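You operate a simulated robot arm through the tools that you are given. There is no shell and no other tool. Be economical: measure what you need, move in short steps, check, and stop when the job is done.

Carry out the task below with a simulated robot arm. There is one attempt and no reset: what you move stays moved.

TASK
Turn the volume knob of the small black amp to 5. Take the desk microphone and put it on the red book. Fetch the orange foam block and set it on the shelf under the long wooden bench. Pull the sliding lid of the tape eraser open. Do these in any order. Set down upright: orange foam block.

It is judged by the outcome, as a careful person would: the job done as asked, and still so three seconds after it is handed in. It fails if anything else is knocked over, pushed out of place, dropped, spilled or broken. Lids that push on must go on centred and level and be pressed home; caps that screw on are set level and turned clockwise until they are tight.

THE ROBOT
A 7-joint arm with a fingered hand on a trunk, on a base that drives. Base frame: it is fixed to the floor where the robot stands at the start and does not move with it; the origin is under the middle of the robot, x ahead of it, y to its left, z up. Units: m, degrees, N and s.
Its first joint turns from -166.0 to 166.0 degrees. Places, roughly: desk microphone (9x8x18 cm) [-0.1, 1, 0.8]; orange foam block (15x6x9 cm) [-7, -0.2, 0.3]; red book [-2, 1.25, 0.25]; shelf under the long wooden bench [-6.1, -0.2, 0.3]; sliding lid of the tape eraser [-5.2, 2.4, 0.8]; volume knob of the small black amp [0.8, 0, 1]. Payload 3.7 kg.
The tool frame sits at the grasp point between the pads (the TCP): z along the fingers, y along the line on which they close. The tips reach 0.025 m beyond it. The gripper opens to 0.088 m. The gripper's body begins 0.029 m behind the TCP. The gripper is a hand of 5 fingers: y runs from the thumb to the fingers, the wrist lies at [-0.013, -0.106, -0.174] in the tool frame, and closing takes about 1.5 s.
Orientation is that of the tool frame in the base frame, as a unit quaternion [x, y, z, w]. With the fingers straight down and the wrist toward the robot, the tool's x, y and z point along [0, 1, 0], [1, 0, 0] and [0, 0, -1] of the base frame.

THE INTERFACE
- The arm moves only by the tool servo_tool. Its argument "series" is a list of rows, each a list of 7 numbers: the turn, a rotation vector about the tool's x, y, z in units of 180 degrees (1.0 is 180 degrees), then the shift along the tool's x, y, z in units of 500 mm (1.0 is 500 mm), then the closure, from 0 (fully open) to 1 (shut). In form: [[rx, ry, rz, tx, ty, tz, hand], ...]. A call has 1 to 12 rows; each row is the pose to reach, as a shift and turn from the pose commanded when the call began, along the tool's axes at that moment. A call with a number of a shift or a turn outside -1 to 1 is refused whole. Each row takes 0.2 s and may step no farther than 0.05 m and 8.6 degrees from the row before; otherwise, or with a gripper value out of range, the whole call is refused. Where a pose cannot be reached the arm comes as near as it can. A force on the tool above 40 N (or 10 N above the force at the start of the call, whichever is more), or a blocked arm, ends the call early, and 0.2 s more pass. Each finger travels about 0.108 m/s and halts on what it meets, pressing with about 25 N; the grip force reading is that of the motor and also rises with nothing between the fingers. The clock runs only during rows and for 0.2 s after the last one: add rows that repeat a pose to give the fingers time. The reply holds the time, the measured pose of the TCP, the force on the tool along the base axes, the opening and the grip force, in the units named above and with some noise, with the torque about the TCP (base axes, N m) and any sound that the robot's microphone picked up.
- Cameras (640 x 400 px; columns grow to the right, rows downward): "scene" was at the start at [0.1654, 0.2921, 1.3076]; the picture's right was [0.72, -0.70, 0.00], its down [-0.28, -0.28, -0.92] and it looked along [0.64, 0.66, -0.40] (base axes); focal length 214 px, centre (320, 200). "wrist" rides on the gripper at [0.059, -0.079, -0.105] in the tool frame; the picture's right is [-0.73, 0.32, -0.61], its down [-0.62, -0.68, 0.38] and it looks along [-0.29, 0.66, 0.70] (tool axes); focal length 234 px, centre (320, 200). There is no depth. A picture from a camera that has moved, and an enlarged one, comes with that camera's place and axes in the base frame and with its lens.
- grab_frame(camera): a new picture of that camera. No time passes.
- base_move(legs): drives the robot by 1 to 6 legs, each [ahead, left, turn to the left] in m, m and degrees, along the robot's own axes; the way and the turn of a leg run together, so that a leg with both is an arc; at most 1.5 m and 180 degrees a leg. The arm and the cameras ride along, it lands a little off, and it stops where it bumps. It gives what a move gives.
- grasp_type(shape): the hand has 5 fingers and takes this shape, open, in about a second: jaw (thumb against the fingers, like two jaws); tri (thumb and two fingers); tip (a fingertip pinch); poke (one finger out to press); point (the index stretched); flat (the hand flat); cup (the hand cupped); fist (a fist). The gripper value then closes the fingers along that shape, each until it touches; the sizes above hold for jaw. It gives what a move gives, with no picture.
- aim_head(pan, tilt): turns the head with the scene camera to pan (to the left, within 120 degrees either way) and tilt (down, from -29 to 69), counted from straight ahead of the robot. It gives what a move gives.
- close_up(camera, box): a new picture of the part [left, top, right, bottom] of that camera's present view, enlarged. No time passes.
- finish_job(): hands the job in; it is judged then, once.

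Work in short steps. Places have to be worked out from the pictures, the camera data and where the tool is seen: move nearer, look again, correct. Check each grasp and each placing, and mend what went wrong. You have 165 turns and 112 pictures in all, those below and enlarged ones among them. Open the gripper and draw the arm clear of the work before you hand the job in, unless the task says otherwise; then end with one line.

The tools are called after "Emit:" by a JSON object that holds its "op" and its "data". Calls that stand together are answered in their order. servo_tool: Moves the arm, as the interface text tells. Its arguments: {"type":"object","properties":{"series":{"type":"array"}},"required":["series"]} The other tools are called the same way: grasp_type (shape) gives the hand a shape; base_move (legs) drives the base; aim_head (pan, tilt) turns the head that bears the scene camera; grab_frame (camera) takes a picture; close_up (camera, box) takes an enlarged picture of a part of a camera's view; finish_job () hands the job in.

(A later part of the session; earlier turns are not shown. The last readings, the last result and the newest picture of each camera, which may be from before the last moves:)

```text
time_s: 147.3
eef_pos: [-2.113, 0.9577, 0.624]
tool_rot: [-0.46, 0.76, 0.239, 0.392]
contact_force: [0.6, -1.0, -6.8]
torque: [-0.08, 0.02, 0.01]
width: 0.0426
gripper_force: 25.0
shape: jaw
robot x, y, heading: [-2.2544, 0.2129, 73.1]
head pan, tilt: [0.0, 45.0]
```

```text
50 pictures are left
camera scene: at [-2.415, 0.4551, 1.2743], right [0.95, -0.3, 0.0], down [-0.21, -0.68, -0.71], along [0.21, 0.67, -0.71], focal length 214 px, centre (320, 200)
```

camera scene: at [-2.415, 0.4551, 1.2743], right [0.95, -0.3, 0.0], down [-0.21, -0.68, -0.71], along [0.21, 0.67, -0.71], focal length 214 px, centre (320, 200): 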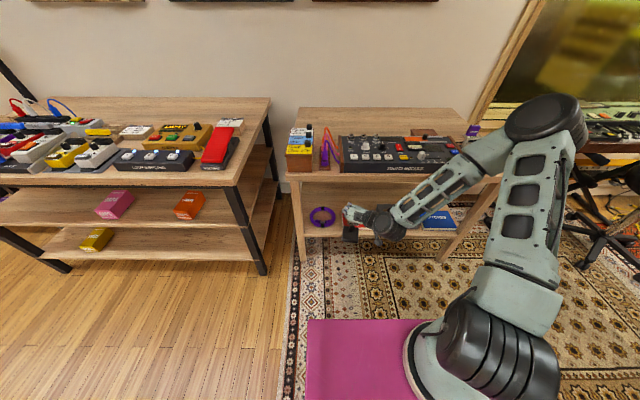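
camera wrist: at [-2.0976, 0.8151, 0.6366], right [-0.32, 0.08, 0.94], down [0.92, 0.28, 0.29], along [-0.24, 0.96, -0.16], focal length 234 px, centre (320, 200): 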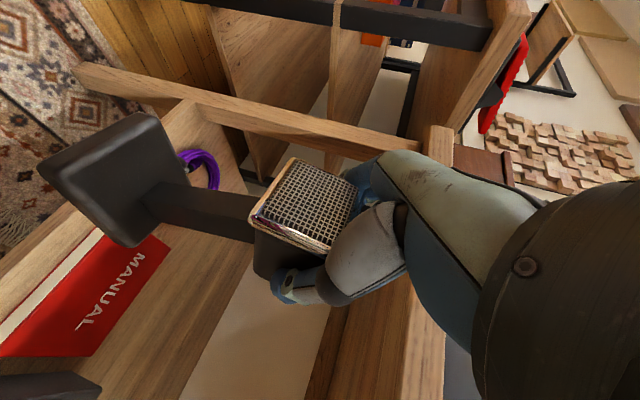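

The lowering reached the commanded pose. I'll come down another 8 cm, then slide in over the book while staying above it.

Emit:
{"op": "servo_tool", "data": {"series": [[0, 0, 0, 0.05, 0, 0.035, 0.9], [0, 0, 0, 0.1, 0, 0.07, 0.9], [0, 0, 0, 0.137, 0, 0.097, 0.9], [0, 0, 0, 0.097, -0.011, 0.153, 0.9], [0, 0, 0, 0.058, -0.022, 0.209, 0.9], [0, 0, 0, 0.018, -0.033, 0.264, 0.9], [0, 0, 0, -0.022, -0.044, 0.32, 0.9], [0, 0, 0, -0.061, -0.055, 0.376, 0.9], [0, 0, 0, -0.101, -0.066, 0.432, 0.9], [0, 0, 0, -0.101, -0.066, 0.432, 0.9]]}}

Emit:
{"op": "grab_frame", "data": {"camera": "wrist"}}

Emit:
{"op": "close_up", "data": {"camera": "scene", "box": [280, 160, 472, 280]}}

```text
time_s: 149.5
eef_pos: [-1.9873, 1.1238, 0.5408]
tool_rot: [-0.461, 0.759, 0.241, 0.392]
contact_force: [-0.1, -0.5, -6.6]
torque: [-0.12, 0.08, -0.01]
width: 0.0424
gripper_force: 25.3
shape: jaw
robot x, y, heading: [-2.2541, 0.2117, 72.8]
head pan, tilt: [0.0, 45.0]
```

```text
49 pictures are left
camera wrist: at [-1.9715, 0.9821, 0.5538], right [-0.32, 0.08, 0.94], down [0.92, 0.28, 0.29], along [-0.25, 0.96, -0.16], focal length 234 px, centre (320, 200)
```

wrist: 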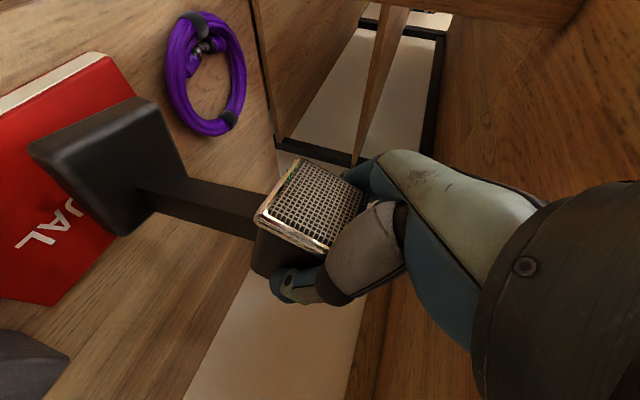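

```text
3.33 times, centred on (376, 220) of scene
camera zoom: at [-2.4148, 0.4551, 1.2743], right [0.95, -0.3, 0.0], down [-0.21, -0.68, -0.71], along [0.21, 0.67, -0.71], focal length 715 px, centre (133, 133)
```

zoom: 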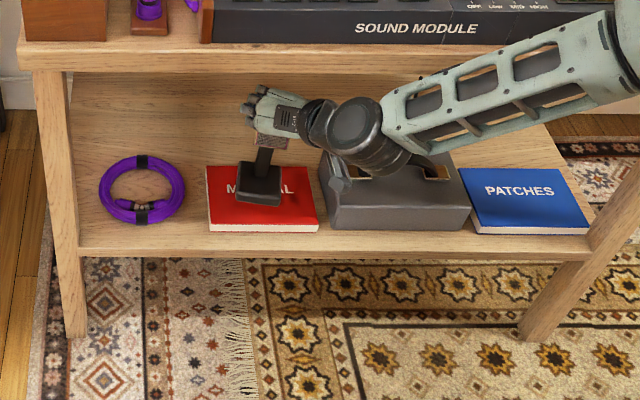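

The mic is aligned over the book. I'll lower it slowly, watching the force.

Emit:
{"op": "servo_tool", "data": {"series": [[0, 0, 0, 0.016, 0, 0.0116, 0.9], [0, 0, 0, 0.033, 0, 0.023, 0.9], [0, 0, 0, 0.049, 0, 0.035, 0.9], [0, 0, 0, 0.049, 0, 0.035, 0.9]]}}

Emit:
{"op": "servo_tool", "data": {"series": [[0, 0, 0, 0.008, 0, 0.0058, 0.9], [0, 0, 0, 0.016, 0, 0.0116, 0.9], [0, 0, 0, 0.016, 0, 0.0116, 0.9]]}}

Emit:
{"op": "grab_frame", "data": {"camera": "wrist"}}

```text
time_s: 150.5
eef_pos: [-1.9875, 1.124, 0.5098]
tool_rot: [-0.46, 0.76, 0.24, 0.392]
contact_force: [0.0, -0.2, -7.8]
torque: [-0.07, 0.0, -0.02]
width: 0.0425
gripper_force: 25.4
shape: jaw
robot x, y, heading: [-2.2542, 0.2123, 72.6]
head pan, tilt: [0.0, 45.0]
```

```text
time_s: 151.3
eef_pos: [-1.9873, 1.1227, 0.4989]
tool_rot: [-0.461, 0.759, 0.24, 0.393]
contact_force: [0.4, 0.6, -7.5]
torque: [-0.04, 0.02, 0.01]
width: 0.0425
gripper_force: 24.6
shape: jaw
robot x, y, heading: [-2.2561, 0.2122, 72.4]
head pan, tilt: [0.0, 45.0]
```

```text
47 pictures are left
camera wrist: at [-1.9725, 0.9816, 0.5127], right [-0.32, 0.08, 0.94], down [0.92, 0.28, 0.29], along [-0.24, 0.96, -0.16], focal length 234 px, centre (320, 200)
```

wrist: 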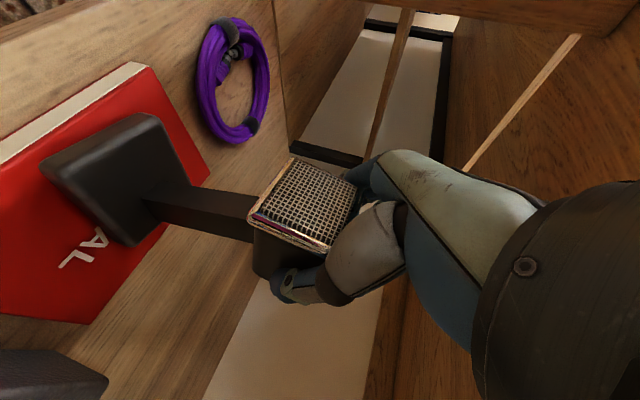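

There's no contact yet. Continuing down in 4 mm steps.

Emit:
{"op": "servo_tool", "data": {"series": [[0, 0, 0, 0.0065, 0, 0.0046, 0.9], [0, 0, 0, 0.013, 0, 0.0092, 0.9], [0, 0, 0, 0.013, 0, 0.0092, 0.9]]}}

Emit:
{"op": "servo_tool", "data": {"series": [[0, 0, 0, 0.0065, 0, 0.0046, 0.9], [0, 0, 0, 0.013, 0, 0.0092, 0.9], [0, 0, 0, 0.013, 0, 0.0092, 0.9]]}}

Emit:
{"op": "grab_frame", "data": {"camera": "wrist"}}

```text
time_s: 152.1
eef_pos: [-1.9889, 1.1248, 0.4898]
tool_rot: [-0.46, 0.76, 0.24, 0.392]
contact_force: [-0.6, -0.7, -6.3]
torque: [-0.1, 0.04, 0.02]
width: 0.0425
gripper_force: 24.7
shape: jaw
robot x, y, heading: [-2.2533, 0.2128, 72.7]
head pan, tilt: [0.0, 45.0]
```

```text
time_s: 152.9
eef_pos: [-1.9897, 1.1254, 0.4859]
tool_rot: [-0.46, 0.759, 0.241, 0.393]
contact_force: [-9.0, -2.1, 17.5]
torque: [0.48, 0.11, 0.15]
width: 0.0429
gripper_force: 25.1
shape: jaw
robot x, y, heading: [-2.2535, 0.2152, 72.7]
head pan, tilt: [0.0, 45.0]
```

```text
46 pictures are left
camera wrist: at [-1.9737, 0.9826, 0.4987], right [-0.32, 0.08, 0.94], down [0.92, 0.28, 0.29], along [-0.25, 0.96, -0.16], focal length 234 px, centre (320, 200)
```

wrist: 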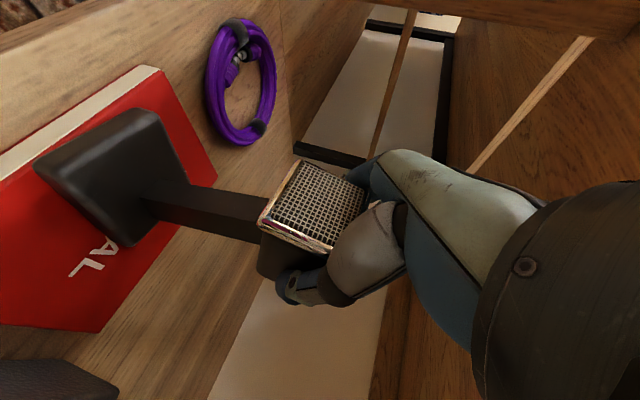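

Contact made. I'll ease up about 2 mm to take off the load and open the fingers.

Emit:
{"op": "servo_tool", "data": {"series": [[0, 0, 0, -0.004, 0, -0.003, 0.9], [0, 0, 0, -0.004, 0, -0.003, 0.7], [0, 0, 0, -0.004, 0, -0.003, 0.5], [0, 0, 0, -0.004, 0, -0.003, 0.3], [0, 0, 0, -0.004, 0, -0.003, 0.1], [0, 0, 0, -0.004, 0, -0.003, 0], [0, 0, 0, -0.004, 0, -0.003, 0]]}}

Emit:
{"op": "grab_frame", "data": {"camera": "wrist"}}

```text
time_s: 154.5
eef_pos: [-1.988, 1.1249, 0.4861]
tool_rot: [-0.461, 0.76, 0.24, 0.391]
contact_force: [0.6, -0.2, -0.2]
torque: [-0.02, 0.02, 0.02]
width: 0.0876
gripper_force: 0.1
shape: jaw
robot x, y, heading: [-2.258, 0.2144, 72.6]
head pan, tilt: [0.0, 45.0]
```

```text
45 pictures are left
camera wrist: at [-1.9729, 0.982, 0.4995], right [-0.32, 0.08, 0.94], down [0.92, 0.28, 0.29], along [-0.24, 0.96, -0.16], focal length 234 px, centre (320, 200)
```

wrist: 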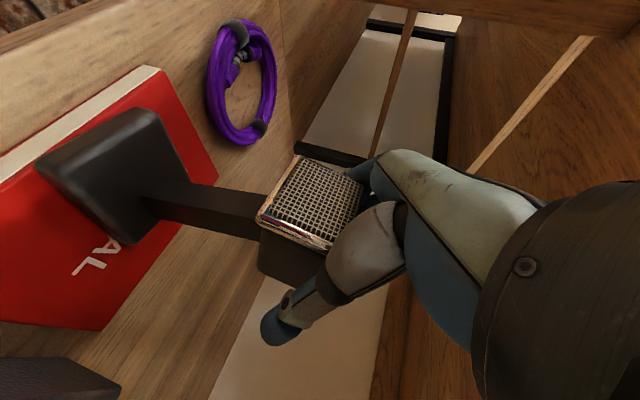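

The mic is standing free on the book. I'll retract horizontally out from under the desk.

Emit:
{"op": "servo_tool", "data": {"series": [[0, 0, 0, 0.02, 0, -0.04, 0], [0, 0, 0, 0.06, 0, -0.1, 0], [0, 0, 0, 0.1, 0, -0.16, 0], [0, 0, 0, 0.145, 0, -0.22, 0], [0, 0, 0, 0.19, 0, -0.28, 0], [0, 0, 0, 0.24, 0, -0.35, 0], [0, 0, 0, 0.289, 0, -0.418, 0], [0, 0, 0, 0.289, 0, -0.418, 0]]}}

Emit:
{"op": "grab_frame", "data": {"camera": "wrist"}}

Emit:
{"op": "close_up", "data": {"camera": "scene", "box": [270, 120, 462, 240]}}

```text
time_s: 156.3
eef_pos: [-2.1056, 0.8972, 0.4899]
tool_rot: [-0.461, 0.759, 0.24, 0.391]
contact_force: [0.0, -0.4, 0.1]
torque: [0.01, -0.03, 0.0]
width: 0.0876
gripper_force: 0.0
shape: jaw
robot x, y, heading: [-2.2569, 0.2107, 72.8]
head pan, tilt: [0.0, 45.0]
```

```text
44 pictures are left
camera wrist: at [-2.0913, 0.7555, 0.5032], right [-0.32, 0.08, 0.94], down [0.92, 0.28, 0.29], along [-0.24, 0.96, -0.16], focal length 234 px, centre (320, 200)
```

wrist: 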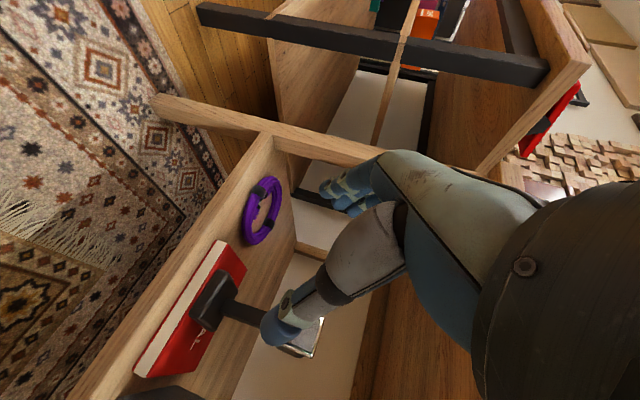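

```text
3.33 times, centred on (366, 180) of scene
camera zoom: at [-2.4149, 0.4549, 1.2744], right [0.95, -0.3, 0.0], down [-0.21, -0.68, -0.71], along [0.21, 0.67, -0.71], focal length 715 px, centre (167, 267)
```

zoom: 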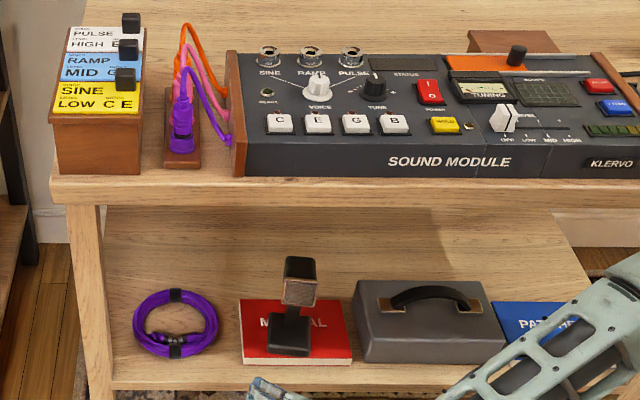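

The mic stands upright, centred on the red book, and the desk items are in place. I'll sidestep left a bit, turn to face the far end of the room (clear of the little table), and then raise the arm.

Emit:
{"op": "base_move", "data": {"legs": [[0, 0.2, 0], [0, 0, 107]]}}

Emit:
{"op": "servo_tool", "data": {"series": [[0, 0, 0, -0.08, 0, -0.057, 0], [0, 0, 0, -0.16, 0, -0.114, 0], [0, 0, 0, -0.24, 0, -0.171, 0], [0, 0, 0, -0.32, 0, -0.228, 0], [0, 0, 0, -0.4, 0, -0.285, 0], [0, 0, 0, -0.48, 0, -0.342, 0], [0, 0, 0, -0.56, 0, -0.4, 0], [0, 0, 0, -0.64, 0, -0.456, 0], [0, 0, 0, -0.72, 0, -0.513, 0], [0, 0, 0, -0.72, 0, -0.513, 0]]}}

Emit:
{"op": "aim_head", "data": {"pan": 0, "tilt": 20}}

Emit:
{"op": "grab_frame", "data": {"camera": "scene"}}

```text
time_s: 162.4
eef_pos: [-3.1472, 0.2134, 0.4898]
tool_rot: [0.885, -0.08, -0.458, -0.039]
contact_force: [-0.8, -0.6, -1.4]
torque: [0.05, 0.0, 0.03]
width: 0.0877
gripper_force: 0.1
shape: jaw
robot x, y, heading: [-2.4494, 0.2738, 179.8]
head pan, tilt: [0.0, 45.0]
```

```text
time_s: 164.6
eef_pos: [-3.1462, 0.2134, 0.931]
tool_rot: [0.885, -0.079, -0.457, -0.04]
contact_force: [-1.0, 0.5, 0.2]
torque: [-0.02, -0.01, 0.0]
width: 0.0873
gripper_force: 0.1
shape: jaw
out of reach, approached as far as the arm can: row 2, 3, 4, 5, 6, 7
robot x, y, heading: [-2.4524, 0.2724, 179.9]
head pan, tilt: [0.0, 45.0]
```

```text
time_s: 165.4
eef_pos: [-3.1459, 0.2141, 0.9301]
tool_rot: [0.885, -0.08, -0.458, -0.04]
contact_force: [-0.5, 1.4, 0.4]
torque: [-0.02, -0.01, 0.02]
width: 0.0876
gripper_force: 0.0
shape: jaw
robot x, y, heading: [-2.4515, 0.2741, 180.1]
head pan, tilt: [0.0, 20.0]
```

```text
42 pictures are left
camera scene: at [-2.6423, 0.0507, 1.313], right [0.0, 1.0, 0.0], down [0.34, 0.0, -0.94], along [-0.94, 0.0, -0.34], focal length 214 px, centre (320, 200)
```

scene: 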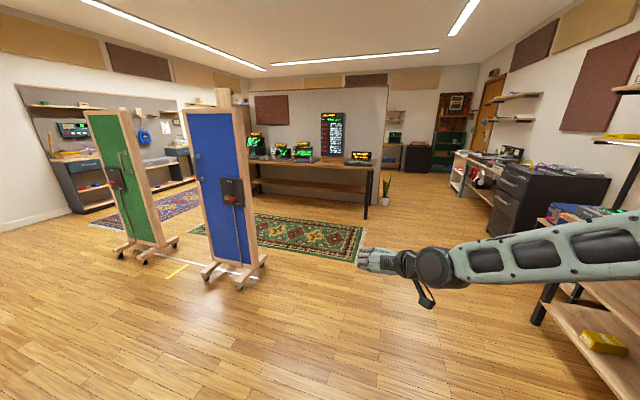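

I can see the room: the long bench with laptops ahead, and the eraser should be on the right-hand workbench. Zooming in on both.

Emit:
{"op": "close_up", "data": {"camera": "scene", "box": [440, 120, 600, 220]}}

Emit:
{"op": "close_up", "data": {"camera": "scene", "box": [230, 110, 390, 210]}}

```text
4.00 times, centred on (520, 170) of scene
camera zoom: at [-2.6423, 0.0507, 1.313], right [0.0, 1.0, 0.0], down [0.34, 0.0, -0.94], along [-0.94, 0.0, -0.34], focal length 858 px, centre (-480, 320)
```

zoom: 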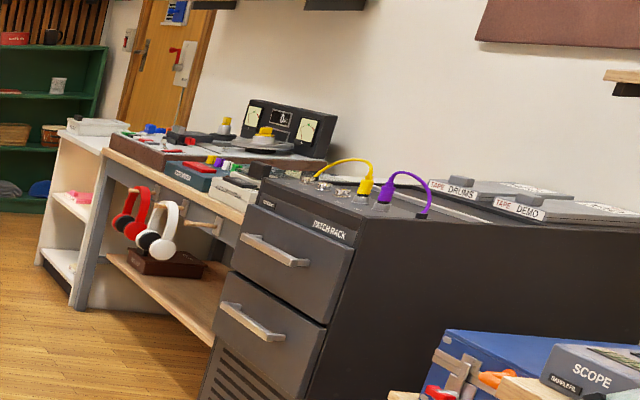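

```text
4.00 times, centred on (310, 160) of scene
camera zoom: at [-2.6423, 0.0507, 1.313], right [0.0, 1.0, 0.0], down [0.34, 0.0, -0.94], along [-0.94, 0.0, -0.34], focal length 858 px, centre (360, 360)
```

zoom: 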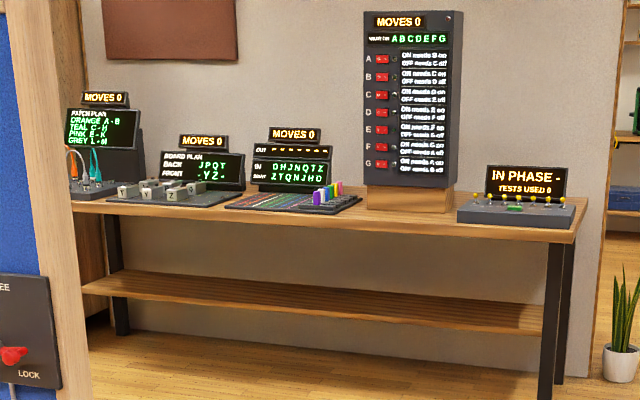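

The bench's front-right leg is near (−5.5, 0.74) and the eraser's workbench lies along the right wall. I'll drive partway, turn to face the workbench, and look.

Emit:
{"op": "base_move", "data": {"legs": [[1.5, 0, 0], [0.55, 0, 0], [0, 0, -90], [0.55, 0, 0]]}}

Emit:
{"op": "aim_head", "data": {"pan": 30, "tilt": 25}}

Emit:
{"op": "grab_frame", "data": {"camera": "scene"}}

```text
time_s: 182.2
eef_pos: [-4.5858, 1.4877, 0.9311]
tool_rot: [-0.578, 0.674, 0.301, 0.347]
contact_force: [0.0, -0.1, -0.1]
torque: [-0.01, 0.01, 0.01]
width: 0.0879
gripper_force: 0.1
shape: jaw
robot x, y, heading: [-4.5081, 0.7932, 91.4]
head pan, tilt: [0.0, 20.0]
```

```text
time_s: 183.2
eef_pos: [-4.5867, 1.4885, 0.9324]
tool_rot: [-0.578, 0.675, 0.3, 0.347]
contact_force: [0.7, 0.1, 0.2]
torque: [-0.02, 0.01, -0.02]
width: 0.088
gripper_force: 0.1
shape: jaw
robot x, y, heading: [-4.5116, 0.7919, 91.3]
head pan, tilt: [30.0, 25.0]
```

```text
39 pictures are left
camera scene: at [-4.7834, 0.9673, 1.305], right [0.85, 0.52, 0.0], down [0.22, -0.36, -0.91], along [-0.47, 0.77, -0.42], focal length 214 px, centre (320, 200)
```

scene: 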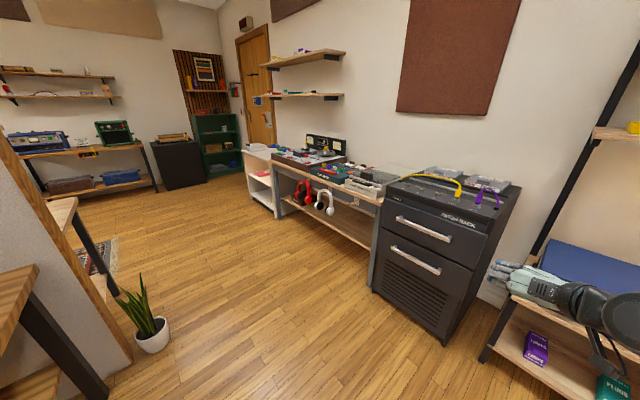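

The grey device near pixel (372, 182) should be the eraser. Zooming in.

Emit:
{"op": "close_up", "data": {"camera": "scene", "box": [320, 145, 416, 205]}}

```text
6.67 times, centred on (368, 175) of scene
camera zoom: at [-4.7834, 0.9673, 1.305], right [0.85, 0.52, 0.0], down [0.22, -0.36, -0.91], along [-0.47, 0.77, -0.42], focal length 1430 px, centre (0, 367)
```

zoom: 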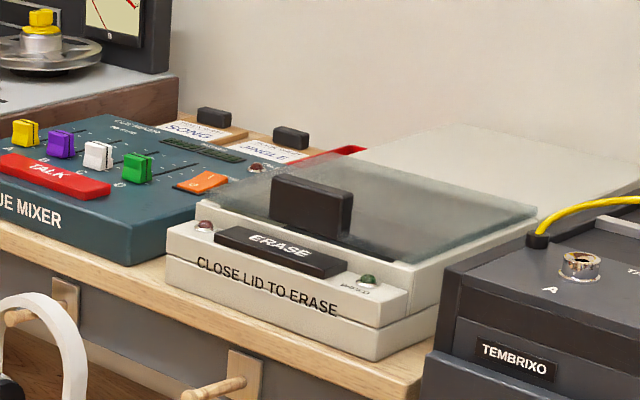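

It's a "close lid to erase" box with a clear sliding lid and a black tab. I'll move in front of it for a closer look.

Emit:
{"op": "base_move", "data": {"legs": [[0.4, 0, -1.3], [0, 0.63, 0], [0.17, 0, 0]]}}

Emit:
{"op": "aim_head", "data": {"pan": -10, "tilt": 35}}

Emit:
{"op": "grab_frame", "data": {"camera": "scene"}}

```text
time_s: 189.7
eef_pos: [-5.1837, 2.0567, 0.9315]
tool_rot: [-0.568, 0.682, 0.296, 0.352]
contact_force: [0.2, -0.7, 0.6]
torque: [0.0, 0.02, -0.01]
width: 0.0877
gripper_force: 0.1
shape: jaw
robot x, y, heading: [-5.1197, 1.3618, 89.5]
head pan, tilt: [30.0, 25.0]
```

```text
time_s: 190.8
eef_pos: [-5.1831, 2.0581, 0.9319]
tool_rot: [-0.568, 0.682, 0.296, 0.352]
contact_force: [0.3, 0.6, 0.1]
torque: [-0.01, 0.02, -0.01]
width: 0.0878
gripper_force: 0.0
shape: jaw
robot x, y, heading: [-5.1209, 1.3587, 89.6]
head pan, tilt: [-10.0, 35.0]
```

```text
37 pictures are left
camera scene: at [-5.333, 1.5491, 1.2892], right [0.98, -0.18, 0.0], down [-0.1, -0.56, -0.82], along [0.14, 0.81, -0.57], focal length 214 px, centre (320, 200)
```

scene: 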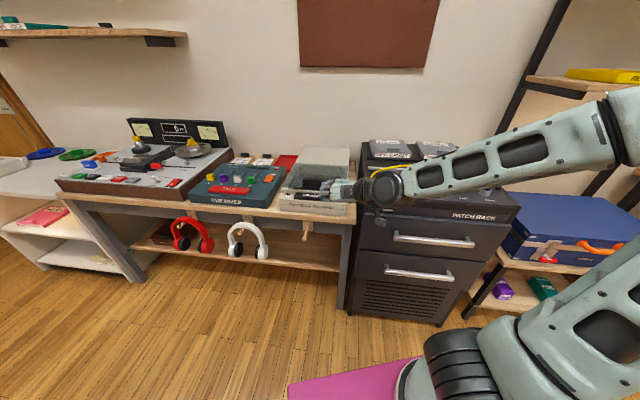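

The hand is partly in the way. The wrist camera should see the eraser.

Emit:
{"op": "grab_frame", "data": {"camera": "wrist"}}

Emit:
{"op": "close_up", "data": {"camera": "scene", "box": [260, 135, 372, 225]}}

```text
36 pictures are left
camera wrist: at [-5.1265, 1.925, 0.9448], right [-0.33, -0.02, 0.94], down [0.79, 0.54, 0.29], along [-0.52, 0.84, -0.16], focal length 234 px, centre (320, 200)
```

wrist: 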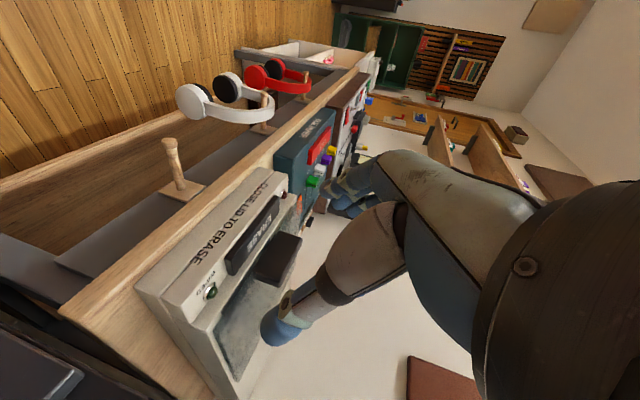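

```text
4.44 times, centred on (316, 180) of scene
camera zoom: at [-5.333, 1.5491, 1.2892], right [0.98, -0.18, 0.0], down [-0.1, -0.56, -0.82], along [0.14, 0.81, -0.57], focal length 953 px, centre (338, 289)
```

zoom: 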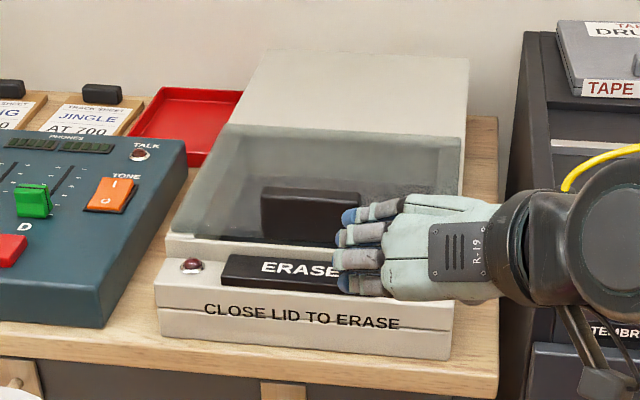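

The tab's face centre is at about (−5.23, 2.29, 0.848), and the lid should slide back under or over the rear housing. I'll raise the hand, point it straight down and grip the tab front-to-back.

Emit:
{"op": "servo_tool", "data": {"series": [[0, 0, 0, -0.08, 0, -0.057, 0], [0, 0, 0, -0.163, 0, -0.115, 0], [0, 0.044, 0, -0.2, 0, -0.141, 0], [0, 0.088, 0, -0.2, 0, -0.141, 0], [0, 0.132, 0, -0.2, 0, -0.141, 0], [0, 0.176, 0, -0.2, 0, -0.141, 0], [0, 0.22, 0, -0.2, 0, -0.141, 0], [0, 0.264, 0, -0.2, 0, -0.141, 0], [0, 0.3056, 0, -0.2, 0, -0.141, 0], [0, 0.3056, 0, -0.2, 0, -0.141, 0]]}}

Emit:
{"op": "servo_tool", "data": {"series": [[0, 0, 0.0445, 0, 0, 0, 0], [0, 0, 0.089, 0, 0, 0, 0], [0, 0, 0.1335, 0, 0, 0, 0], [0, 0, 0.178, 0, 0, 0, 0], [0, 0, 0.2225, 0, 0, 0, 0], [0, 0, 0.267, 0, 0, 0, 0], [0, 0, 0.3115, 0, 0, 0, 0], [0, 0, 0.356, 0, 0, 0, 0], [0, 0, 0.4, 0, 0, 0, 0], [0, 0, 0.442, 0, 0, 0, 0], [0, 0, 0.442, 0, 0, 0, 0]]}}

Emit:
{"op": "base_move", "data": {"legs": [[0.14, 0, 0]]}}

Emit:
{"op": "grab_frame", "data": {"camera": "wrist"}}

```text
refused: row 2 steps farther than a row can; nothing moved
```

```text
time_s: 193.2
eef_pos: [-5.2017, 2.0867, 0.9454]
tool_rot: [0.0, 0.888, 0.452, 0.081]
contact_force: [0.0, -0.4, -0.1]
torque: [0.02, -0.03, 0.0]
width: 0.0879
gripper_force: 0.0
shape: jaw
out of reach, approached as far as the arm can: row 3, 4, 5, 6, 7, 8, 9, 10, 11
robot x, y, heading: [-5.1254, 1.361, 89.6]
head pan, tilt: [-10.0, 35.0]
```

```text
time_s: 194.5
eef_pos: [-5.2028, 2.2266, 0.9453]
tool_rot: [-0.002, 0.888, 0.452, 0.081]
contact_force: [0.1, -0.2, 0.4]
torque: [-0.01, -0.01, -0.01]
width: 0.0881
gripper_force: 0.1
shape: jaw
robot x, y, heading: [-5.1275, 1.4999, 89.8]
head pan, tilt: [-10.0, 35.0]
```

```text
34 pictures are left
camera wrist: at [-5.2694, 2.1, 0.9346], right [0.61, -0.35, 0.72], down [0.72, -0.14, -0.68], along [0.34, 0.93, 0.17], focal length 234 px, centre (320, 200)
```

wrist: 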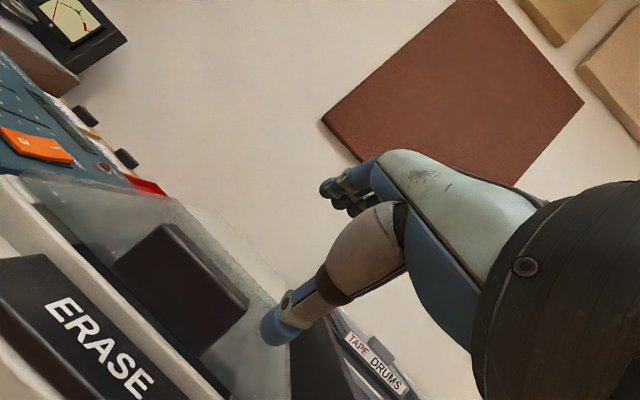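

The first rotation was refused, so the hand now points forward with the wrist low. It's clear of contact, so I'll raise it and pitch it down.

Emit:
{"op": "servo_tool", "data": {"series": [[0, 0, 0, -0.012, 0.064, -0.046, 0], [0.04, 0.006, 0, -0.023, 0.128, -0.092, 0], [0.08, 0.012, 0, -0.023, 0.128, -0.092, 0], [0.12, 0.018, 0, -0.023, 0.128, -0.092, 0], [0.16, 0.025, 0, -0.023, 0.128, -0.092, 0], [0.2, 0.031, 0, -0.023, 0.128, -0.092, 0], [0.24, 0.037, 0, -0.023, 0.128, -0.092, 0], [0.275, 0.042, 0, -0.023, 0.128, -0.092, 0], [0.304, 0.047, 0, -0.023, 0.128, -0.092, 0], [0.304, 0.047, 0, -0.023, 0.128, -0.092, 0]]}}

```text
time_s: 196.7
eef_pos: [-5.2026, 2.2269, 1.0246]
tool_rot: [0.005, 1.0, -0.008, 0.01]
contact_force: [-0.6, 0.6, 0.4]
torque: [0.01, -0.02, -0.01]
width: 0.0878
gripper_force: 0.0
shape: jaw
robot x, y, heading: [-5.1254, 1.4976, 90.1]
head pan, tilt: [-10.0, 35.0]
```

The hand now points straight down. Checking the eraser with the wrist camera.

Emit:
{"op": "grab_frame", "data": {"camera": "wrist"}}

```text
33 pictures are left
camera wrist: at [-5.2635, 2.1507, 1.1308], right [0.72, 0.33, 0.62], down [0.63, -0.69, -0.36], along [0.31, 0.64, -0.7], focal length 234 px, centre (320, 200)
```

wrist: 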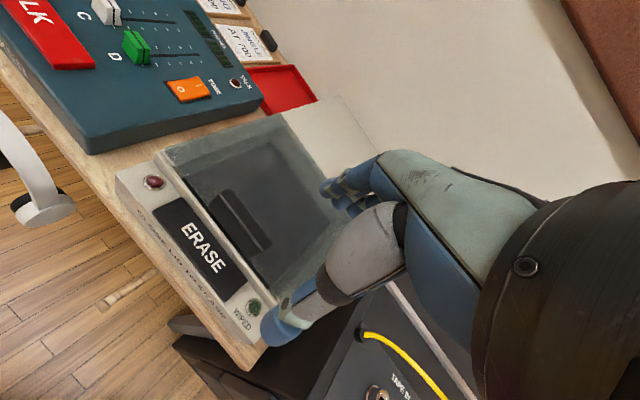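

The tab top is at about (−5.229, 2.285, 0.87). I'll move above it and descend with the jaw half open.

Emit:
{"op": "servo_tool", "data": {"series": [[0, 0, 0, 0.02, 0.045, 0, 0.2], [0, 0, 0, 0.04, 0.09, 0.05, 0.4], [0, 0, 0, 0.054, 0.12, 0.12, 0.4], [0, 0, 0, 0.054, 0.12, 0.19, 0.4], [0, 0, 0, 0.054, 0.12, 0.25, 0.4], [0, 0, 0, 0.054, 0.12, 0.29, 0.4], [0, 0, 0, 0.054, 0.12, 0.31, 0.4], [0, 0, 0, 0.054, 0.12, 0.325, 0.4], [0, 0, 0, 0.054, 0.12, 0.325, 0.4]]}}

Emit:
{"op": "close_up", "data": {"camera": "wrist", "box": [160, 130, 416, 330]}}

```text
time_s: 198.7
eef_pos: [-5.2275, 2.286, 0.8612]
tool_rot: [0.003, 1.0, -0.007, 0.009]
contact_force: [0.5, 0.7, 9.2]
torque: [0.27, 0.03, 0.0]
width: 0.0528
gripper_force: 0.1
shape: jaw
robot x, y, heading: [-5.1259, 1.4998, 89.9]
head pan, tilt: [-10.0, 35.0]
```

```text
2.00 times, centred on (288, 230) of wrist
camera zoom: at [-5.2878, 2.2083, 0.9669], right [0.72, 0.33, 0.62], down [0.62, -0.69, -0.36], along [0.31, 0.65, -0.7], focal length 468 px, centre (384, 140)
```

zoom: 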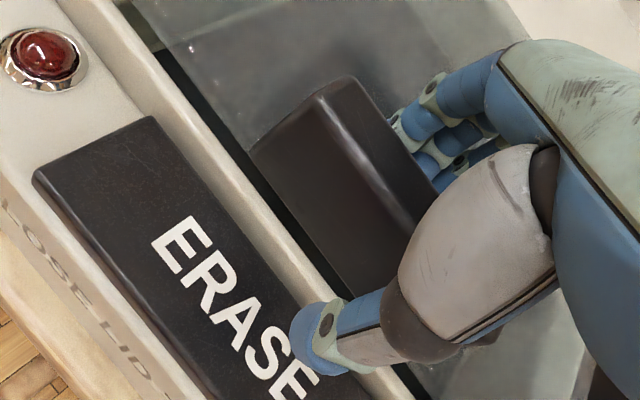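

The thumb rests on the front rim (9 N). I'll raise 8 mm and close on the tab.

Emit:
{"op": "servo_tool", "data": {"series": [[0, 0, 0, 0, 0, -0.016, 0.4], [0, 0, 0, 0, 0.006, -0.016, 0.55], [0, 0, 0, 0, 0.006, -0.016, 0.7], [0, 0, 0, 0, 0.006, -0.016, 0.85], [0, 0, 0, 0, 0.006, -0.016, 0.95], [0, 0, 0, 0, 0.006, -0.016, 0.95]]}}

Emit:
{"op": "close_up", "data": {"camera": "wrist", "box": [160, 130, 416, 330]}}

```text
time_s: 200.1
eef_pos: [-5.2278, 2.2885, 0.8688]
tool_rot: [0.004, 1.0, -0.009, 0.01]
contact_force: [1.1, -2.3, -2.0]
torque: [-0.02, 0.0, 0.0]
width: 0.0157
gripper_force: 24.5
shape: jaw
robot x, y, heading: [-5.1226, 1.4967, 90.2]
head pan, tilt: [-10.0, 35.0]
```

```text
2.00 times, centred on (288, 230) of wrist
camera zoom: at [-5.2878, 2.2111, 0.9743], right [0.72, 0.33, 0.62], down [0.63, -0.69, -0.36], along [0.31, 0.64, -0.7], focal length 468 px, centre (384, 140)
```

zoom: 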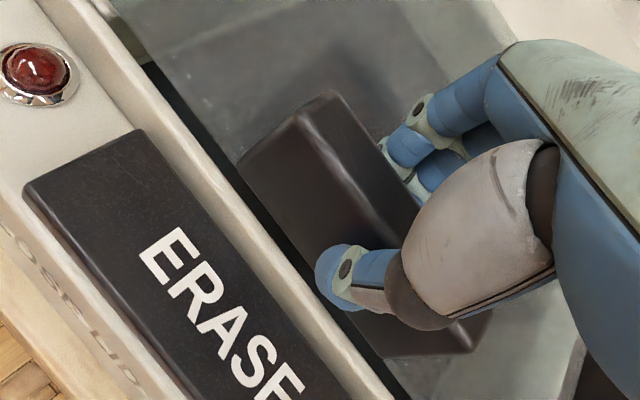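

Gripped, but the box is yawed about −18.5°, so the lid slides along (0.32, 0.95). I'll open slightly, align the hand yaw, and regrip.

Emit:
{"op": "servo_tool", "data": {"series": [[0, 0, 0, 0, 0, 0, 0.7], [0, 0, 0, 0, 0, 0, 0.45], [0, 0, 0.035, 0, 0, 0, 0.45], [0, 0, 0.07, 0, 0, 0, 0.45], [0, 0, 0.103, 0, 0, 0, 0.45], [0, 0, 0.103, 0, 0, 0, 0.6], [0, 0, 0.103, 0, 0, 0, 0.75], [0, 0, 0.103, 0, 0, 0, 0.9], [0, 0, 0.103, 0, 0, 0, 0.95], [0, 0, 0.103, 0, 0, 0, 0.95]]}}

```text
time_s: 202.3
eef_pos: [-5.2268, 2.2882, 0.8675]
tool_rot: [0.166, 0.986, -0.006, 0.011]
contact_force: [0.3, -0.2, -1.0]
torque: [-0.02, 0.01, 0.12]
width: 0.0141
gripper_force: 25.0
shape: jaw
robot x, y, heading: [-5.1216, 1.4984, 90.3]
head pan, tilt: [-10.0, 35.0]
```

Aligned grip, 14 mm wide. Now I'll slide the lid backward 4 cm as a test.

Emit:
{"op": "servo_tool", "data": {"series": [[0, 0, 0, 0, 0.02, 0, 0.95], [0, 0, 0, 0, 0.04, 0, 0.95], [0, 0, 0, 0, 0.06, 0, 0.95], [0, 0, 0, 0, 0.08, 0, 0.95], [0, 0, 0, 0, 0.08, 0, 0.95]]}}

Emit:
{"op": "grab_frame", "data": {"camera": "wrist"}}

```text
time_s: 203.0
eef_pos: [-5.2252, 2.3039, 0.8687]
tool_rot: [0.162, 0.987, -0.007, 0.009]
contact_force: [-9.3, -31.6, 9.9]
torque: [-0.8, 0.24, -0.1]
width: 0.016
gripper_force: 25.0
shape: jaw
robot x, y, heading: [-5.1243, 1.4986, 89.9]
head pan, tilt: [-10.0, 35.0]
stopped in row 3: the force on the tool passed its limit at 43 N (the readings are from after the stop); the commanded pose is now the measured one
```

```text
30 pictures are left
camera wrist: at [-5.3063, 2.25, 0.974], right [0.78, 0.09, 0.62], down [0.38, -0.85, -0.36], along [0.5, 0.52, -0.7], focal length 234 px, centre (320, 200)
```

wrist: 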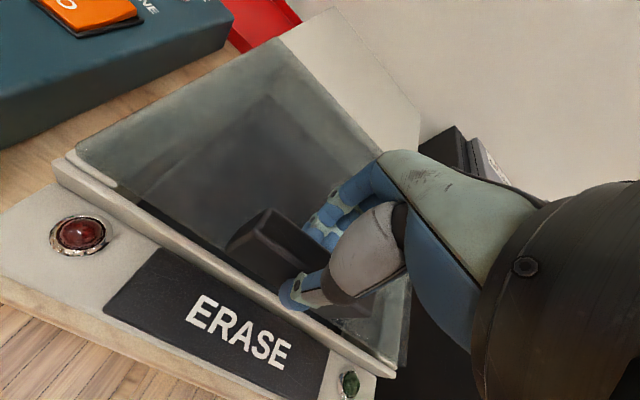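

Pushing back is firmly blocked. The rear housing acts as a stop, so the lid must pull forward over the ERASE button. I'll test pulling toward the robot.

Emit:
{"op": "servo_tool", "data": {"series": [[0, 0, 0, 0, -0.015, 0, 0.95], [0, 0, 0, 0, -0.03, 0, 0.95], [0, 0, 0, 0, -0.045, 0, 0.95], [0, 0, 0, 0, -0.06, 0, 0.95], [0, 0, 0, 0, -0.075, 0, 0.95], [0, 0, 0, 0, -0.09, 0, 0.95], [0, 0, 0, 0, -0.09, 0, 0.95]]}}

Emit:
{"op": "grab_frame", "data": {"camera": "wrist"}}

```text
time_s: 204.6
eef_pos: [-5.2368, 2.2645, 0.8693]
tool_rot: [0.163, 0.987, -0.007, 0.011]
contact_force: [-1.6, 0.4, 9.0]
torque: [0.0, -0.01, 0.17]
width: 0.0139
gripper_force: 24.7
shape: jaw
robot x, y, heading: [-5.123, 1.499, 89.9]
head pan, tilt: [-10.0, 35.0]
```

```text
29 pictures are left
camera wrist: at [-5.3183, 2.2102, 0.975], right [0.78, 0.08, 0.62], down [0.38, -0.85, -0.36], along [0.5, 0.52, -0.7], focal length 234 px, centre (320, 200)
```

wrist: 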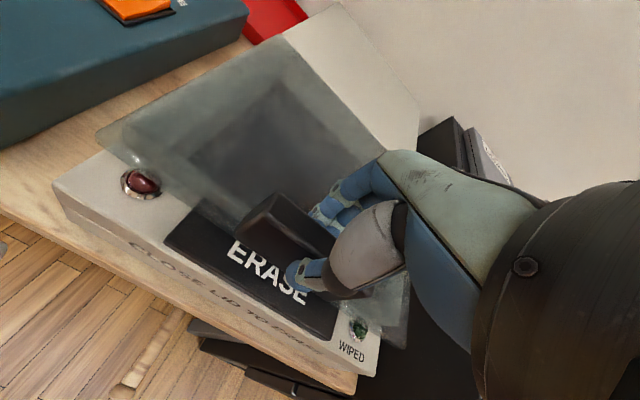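

The lid slides forward with the pull. Continuing another 6 cm.

Emit:
{"op": "servo_tool", "data": {"series": [[0, 0, 0, 0, -0.02, 0, 0.95], [0, 0, 0, 0, -0.04, 0, 0.95], [0, 0, 0, 0, -0.06, 0, 0.95], [0, 0, 0, 0, -0.08, 0, 0.95], [0, 0, 0, 0, -0.1, 0, 0.95], [0, 0, 0, 0, -0.12, 0, 0.95], [0, 0, 0, 0, -0.12, 0, 0.95]]}}

Emit:
{"op": "grab_frame", "data": {"camera": "wrist"}}

```text
time_s: 206.2
eef_pos: [-5.2543, 2.2071, 0.8699]
tool_rot: [0.163, 0.986, -0.008, 0.011]
contact_force: [2.3, -1.8, 3.2]
torque: [0.06, -0.04, 0.11]
width: 0.0138
gripper_force: 25.4
shape: jaw
robot x, y, heading: [-5.1246, 1.5018, 89.7]
head pan, tilt: [-10.0, 35.0]
```

```text
28 pictures are left
camera wrist: at [-5.3373, 2.1531, 0.9754], right [0.78, 0.08, 0.62], down [0.38, -0.85, -0.36], along [0.5, 0.52, -0.7], focal length 234 px, centre (320, 200)
```

wrist: 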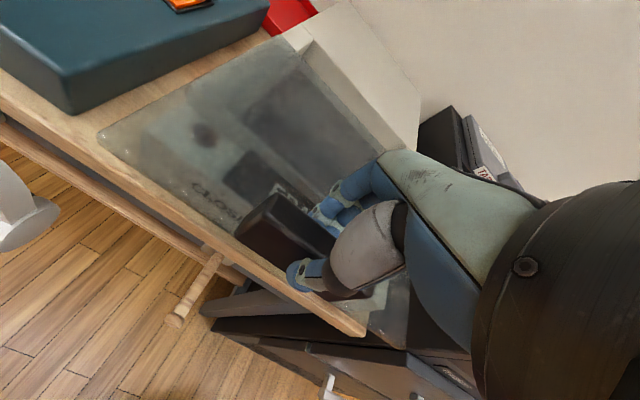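

No resistance yet, and the well is still partly covered. I'll pull a further 5 cm, feeling for the stop.

Emit:
{"op": "servo_tool", "data": {"series": [[0, 0, 0, 0, -0.02, 0, 0.95], [0, 0, 0, 0, -0.04, 0, 0.95], [0, 0, 0, 0, -0.06, 0, 0.95], [0, 0, 0, 0, -0.08, 0, 0.95], [0, 0, 0, 0, -0.1, 0, 0.95], [0, 0, 0, 0, -0.1, 0, 0.95]]}}

Emit:
{"op": "grab_frame", "data": {"camera": "wrist"}}

```text
time_s: 207.6
eef_pos: [-5.2708, 2.1599, 0.8704]
tool_rot: [0.163, 0.986, -0.007, 0.01]
contact_force: [6.5, -2.1, -0.7]
torque: [0.09, -0.1, 0.13]
width: 0.0132
gripper_force: 25.5
shape: jaw
robot x, y, heading: [-5.1252, 1.4993, 90.0]
head pan, tilt: [-10.0, 35.0]
```

```text
27 pictures are left
camera wrist: at [-5.3531, 2.1063, 0.9757], right [0.78, 0.08, 0.62], down [0.38, -0.85, -0.36], along [0.5, 0.52, -0.7], focal length 234 px, centre (320, 200)
```

wrist: 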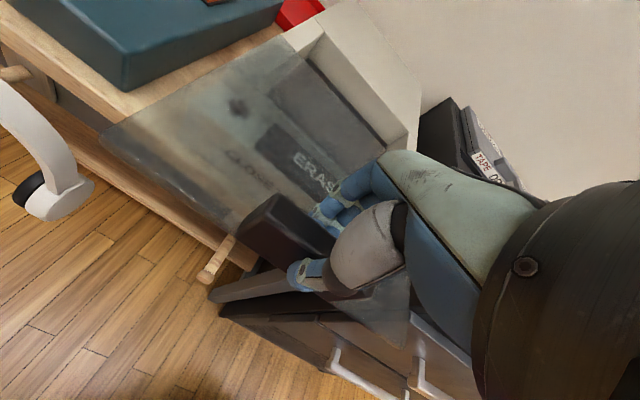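

It's about 13 cm open. I'll continue in small steps looking for the end stop.

Emit:
{"op": "servo_tool", "data": {"series": [[0, 0, 0, 0, -0.01, 0, 0.95], [0, 0, 0, 0, -0.02, 0, 0.95], [0, 0, 0, 0, -0.03, 0, 0.95], [0, 0, 0, 0, -0.04, 0, 0.95], [0, 0, 0, 0, -0.04, 0, 0.95]]}}

```text
time_s: 208.8
eef_pos: [-5.2769, 2.1411, 0.8705]
tool_rot: [0.163, 0.986, -0.007, 0.01]
contact_force: [12.9, -2.7, 3.8]
torque: [0.04, -0.2, 0.06]
width: 0.0133
gripper_force: 25.2
shape: jaw
robot x, y, heading: [-5.1229, 1.4987, 89.9]
head pan, tilt: [-10.0, 35.0]
```

There's a side load from the rails but no end stop yet. I'll correct sideways 4 mm and continue 2 cm.

Emit:
{"op": "servo_tool", "data": {"series": [[0, 0, 0, -0.008, 0, 0, 0.95], [0, 0, 0, -0.009, -0.01, 0, 0.95], [0, 0, 0, -0.01, -0.02, 0, 0.95], [0, 0, 0, -0.011, -0.03, 0, 0.95], [0, 0, 0, -0.012, -0.04, 0, 0.95], [0, 0, 0, -0.012, -0.04, 0, 0.95]]}}

Emit:
{"op": "grab_frame", "data": {"camera": "wrist"}}

```text
time_s: 210.2
eef_pos: [-5.2804, 2.1224, 0.8715]
tool_rot: [0.163, 0.987, -0.006, 0.01]
contact_force: [-16.0, 4.1, -0.6]
torque: [0.15, 0.24, 0.17]
width: 0.0135
gripper_force: 25.3
shape: jaw
robot x, y, heading: [-5.1234, 1.5032, 90.0]
head pan, tilt: [-10.0, 35.0]
```

```text
26 pictures are left
camera wrist: at [-5.3625, 2.0671, 0.9758], right [0.78, 0.08, 0.62], down [0.38, -0.85, -0.36], along [0.5, 0.52, -0.7], focal length 234 px, centre (320, 200)
```

wrist: 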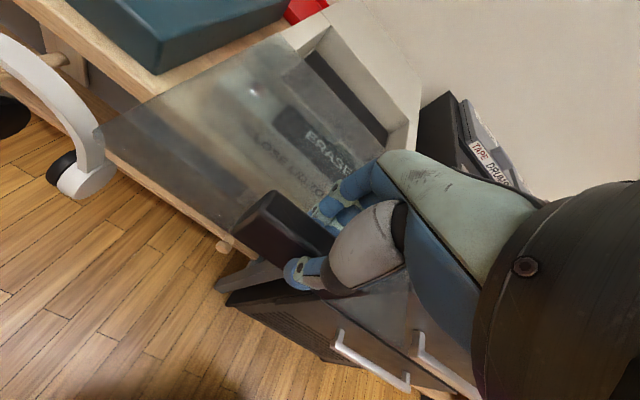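

The well is opening up. I'll undo half of the side correction and continue a little.

Emit:
{"op": "servo_tool", "data": {"series": [[0, 0, 0, 0.005, 0, 0, 0.95], [0, 0, 0, 0.005, -0.01, 0, 0.95], [0, 0, 0, 0.005, -0.02, 0, 0.95], [0, 0, 0, 0.005, -0.03, 0, 0.95], [0, 0, 0, 0.005, -0.04, 0, 0.95], [0, 0, 0, 0.005, -0.05, 0, 0.95], [0, 0, 0, 0.005, -0.05, 0, 0.95]]}}

```text
time_s: 211.8
eef_pos: [-5.2892, 2.0969, 0.8718]
tool_rot: [0.163, 0.987, -0.008, 0.01]
contact_force: [-2.7, 2.3, -3.3]
torque: [0.08, 0.12, 0.16]
width: 0.0136
gripper_force: 25.0
shape: jaw
robot x, y, heading: [-5.1237, 1.4971, 89.7]
head pan, tilt: [-10.0, 35.0]
```

It's still sliding free at about 20 cm. I'll check how much lid is still supported.

Emit:
{"op": "close_up", "data": {"camera": "scene", "box": [240, 130, 432, 250]}}

```text
3.33 times, centred on (336, 190) of scene
camera zoom: at [-5.3335, 1.688, 1.2891], right [0.98, -0.17, 0.0], down [-0.1, -0.56, -0.82], along [0.14, 0.81, -0.57], focal length 715 px, centre (267, 233)
```

zoom: 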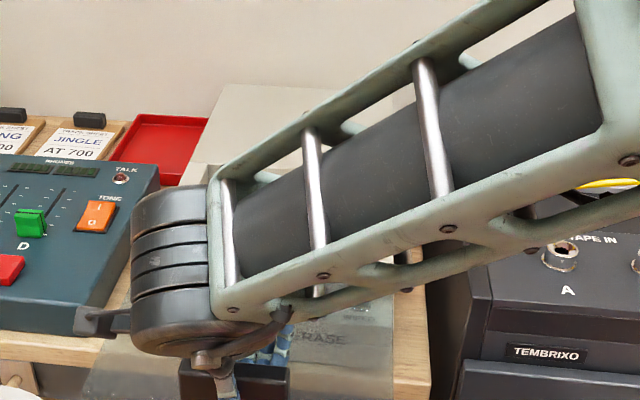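

Emit:
{"op": "grab_frame", "data": {"camera": "wrist"}}

```text
24 pictures are left
camera wrist: at [-5.3718, 2.043, 0.9759], right [0.78, 0.08, 0.62], down [0.38, -0.85, -0.36], along [0.5, 0.52, -0.7], focal length 234 px, centre (320, 200)
```

wrist: 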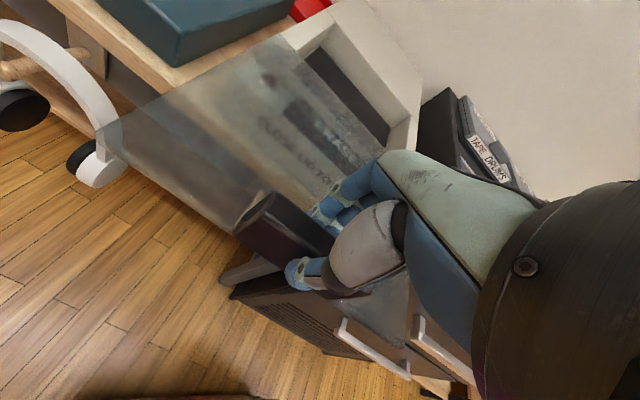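

About half the lid overhangs now. I'll test whether rails hold it level by pressing down 3 mm and reading the force.

Emit:
{"op": "servo_tool", "data": {"series": [[0, 0, 0, 0, 0, 0.003, 0.95], [0, 0, 0, 0, 0, 0.006, 0.95], [0, 0, 0, 0, 0, 0.006, 0.95]]}}

```text
time_s: 212.6
eef_pos: [-5.2905, 2.096, 0.8695]
tool_rot: [0.164, 0.986, -0.007, 0.01]
contact_force: [1.6, 1.3, 22.4]
torque: [-0.02, -0.09, 0.15]
width: 0.0138
gripper_force: 25.2
shape: jaw
robot x, y, heading: [-5.1252, 1.5034, 89.8]
head pan, tilt: [-10.0, 35.0]
```

It pushes back with 22 N, so the rails hold the lid level. I'll release the press and pull on toward the stop.

Emit:
{"op": "servo_tool", "data": {"series": [[0, 0, 0, 0, 0, -0.005, 0.95], [0, 0, 0, 0, -0.01, -0.005, 0.95], [0, 0, 0, 0, -0.02, -0.005, 0.95], [0, 0, 0, 0, -0.03, -0.005, 0.95], [0, 0, 0, 0, -0.04, -0.005, 0.95], [0, 0, 0, 0, -0.05, -0.005, 0.95], [0, 0, 0, 0, -0.05, -0.005, 0.95]]}}

Emit:
{"op": "grab_frame", "data": {"camera": "wrist"}}

```text
time_s: 214.2
eef_pos: [-5.2976, 2.0747, 0.8695]
tool_rot: [0.163, 0.987, -0.007, 0.01]
contact_force: [-1.4, 2.9, 6.0]
torque: [0.05, 0.03, 0.14]
width: 0.0136
gripper_force: 25.2
shape: jaw
robot x, y, heading: [-5.1251, 1.5039, 90.2]
head pan, tilt: [-10.0, 35.0]
```

```text
23 pictures are left
camera wrist: at [-5.3795, 2.0199, 0.9752], right [0.78, 0.08, 0.62], down [0.38, -0.85, -0.36], along [0.5, 0.52, -0.7], focal length 234 px, centre (320, 200)
```

wrist: 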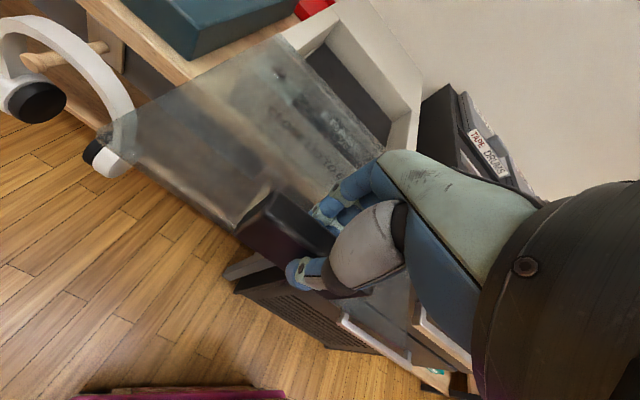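

The well is now clearly open. I'll release the tab and lift off.

Emit:
{"op": "servo_tool", "data": {"series": [[0, 0, 0, 0, 0, 0, 0.8], [0, 0, 0, 0, 0, 0, 0.6], [0, 0, 0, 0, 0, 0, 0.4], [0, 0, 0, 0, 0, 0, 0.2], [0, 0, 0, 0, 0, 0, 0.2], [0, 0, 0, 0, 0, -0.06, 0.2], [0, 0, 0, 0, 0, -0.14, 0.2], [0, 0, 0, 0, 0, -0.22, 0.2], [0, 0, 0, 0, 0, -0.3, 0.2], [0, 0, 0, 0, 0, -0.3, 0.2]]}}

Emit:
{"op": "grab_frame", "data": {"camera": "wrist"}}

```text
time_s: 216.4
eef_pos: [-5.3006, 2.0793, 1.0192]
tool_rot: [0.163, 0.987, -0.007, 0.01]
contact_force: [-1.2, -0.4, 0.4]
torque: [0.0, 0.03, 0.05]
width: 0.0701
gripper_force: 0.1
shape: jaw
robot x, y, heading: [-5.1254, 1.4972, 90.1]
head pan, tilt: [-10.0, 35.0]
```

```text
22 pictures are left
camera wrist: at [-5.3836, 2.024, 1.1247], right [0.78, 0.08, 0.62], down [0.38, -0.85, -0.36], along [0.5, 0.52, -0.7], focal length 234 px, centre (320, 200)
```

wrist: 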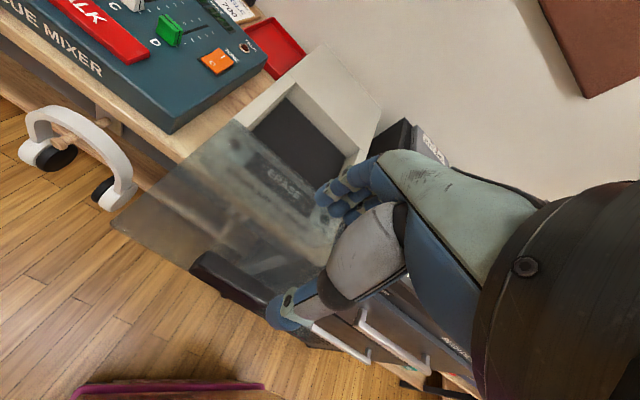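

The lid is fully open and stays put. Now for the foam block: I'll back away and drive around the right end of the bench, past the plant.

Emit:
{"op": "base_move", "data": {"legs": [[-0.2, 0, 0], [0, 0, 70], [1.3, 0, 0]]}}

Emit:
{"op": "aim_head", "data": {"pan": 75, "tilt": 25}}

Emit:
{"op": "grab_frame", "data": {"camera": "scene"}}

```text
time_s: 227.4
eef_pos: [-6.9794, 1.8068, 1.0189]
tool_rot: [-0.426, 0.905, 0.001, 0.013]
contact_force: [-0.6, -0.5, -0.4]
torque: [-0.02, 0.01, -0.02]
width: 0.0703
gripper_force: 0.0
shape: jaw
robot x, y, heading: [-6.3751, 1.7699, 159.3]
head pan, tilt: [-10.0, 35.0]
```

```text
time_s: 229.0
eef_pos: [-6.9785, 1.8076, 1.0196]
tool_rot: [-0.427, 0.904, 0.0, 0.012]
contact_force: [0.7, -0.2, 0.1]
torque: [0.04, -0.01, 0.0]
width: 0.0704
gripper_force: 0.1
shape: jaw
robot x, y, heading: [-6.3731, 1.7672, 159.1]
head pan, tilt: [75.0, 25.0]
```

```text
21 pictures are left
camera scene: at [-6.6015, 1.52, 1.3049], right [-0.81, 0.58, 0.0], down [0.25, 0.34, -0.91], along [-0.53, -0.74, -0.42], focal length 214 px, centre (320, 200)
```

scene: 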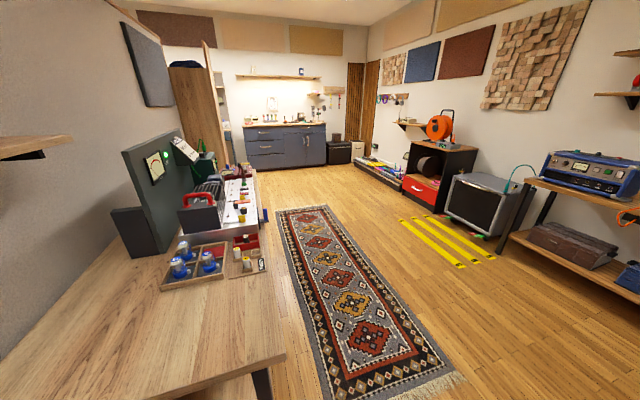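

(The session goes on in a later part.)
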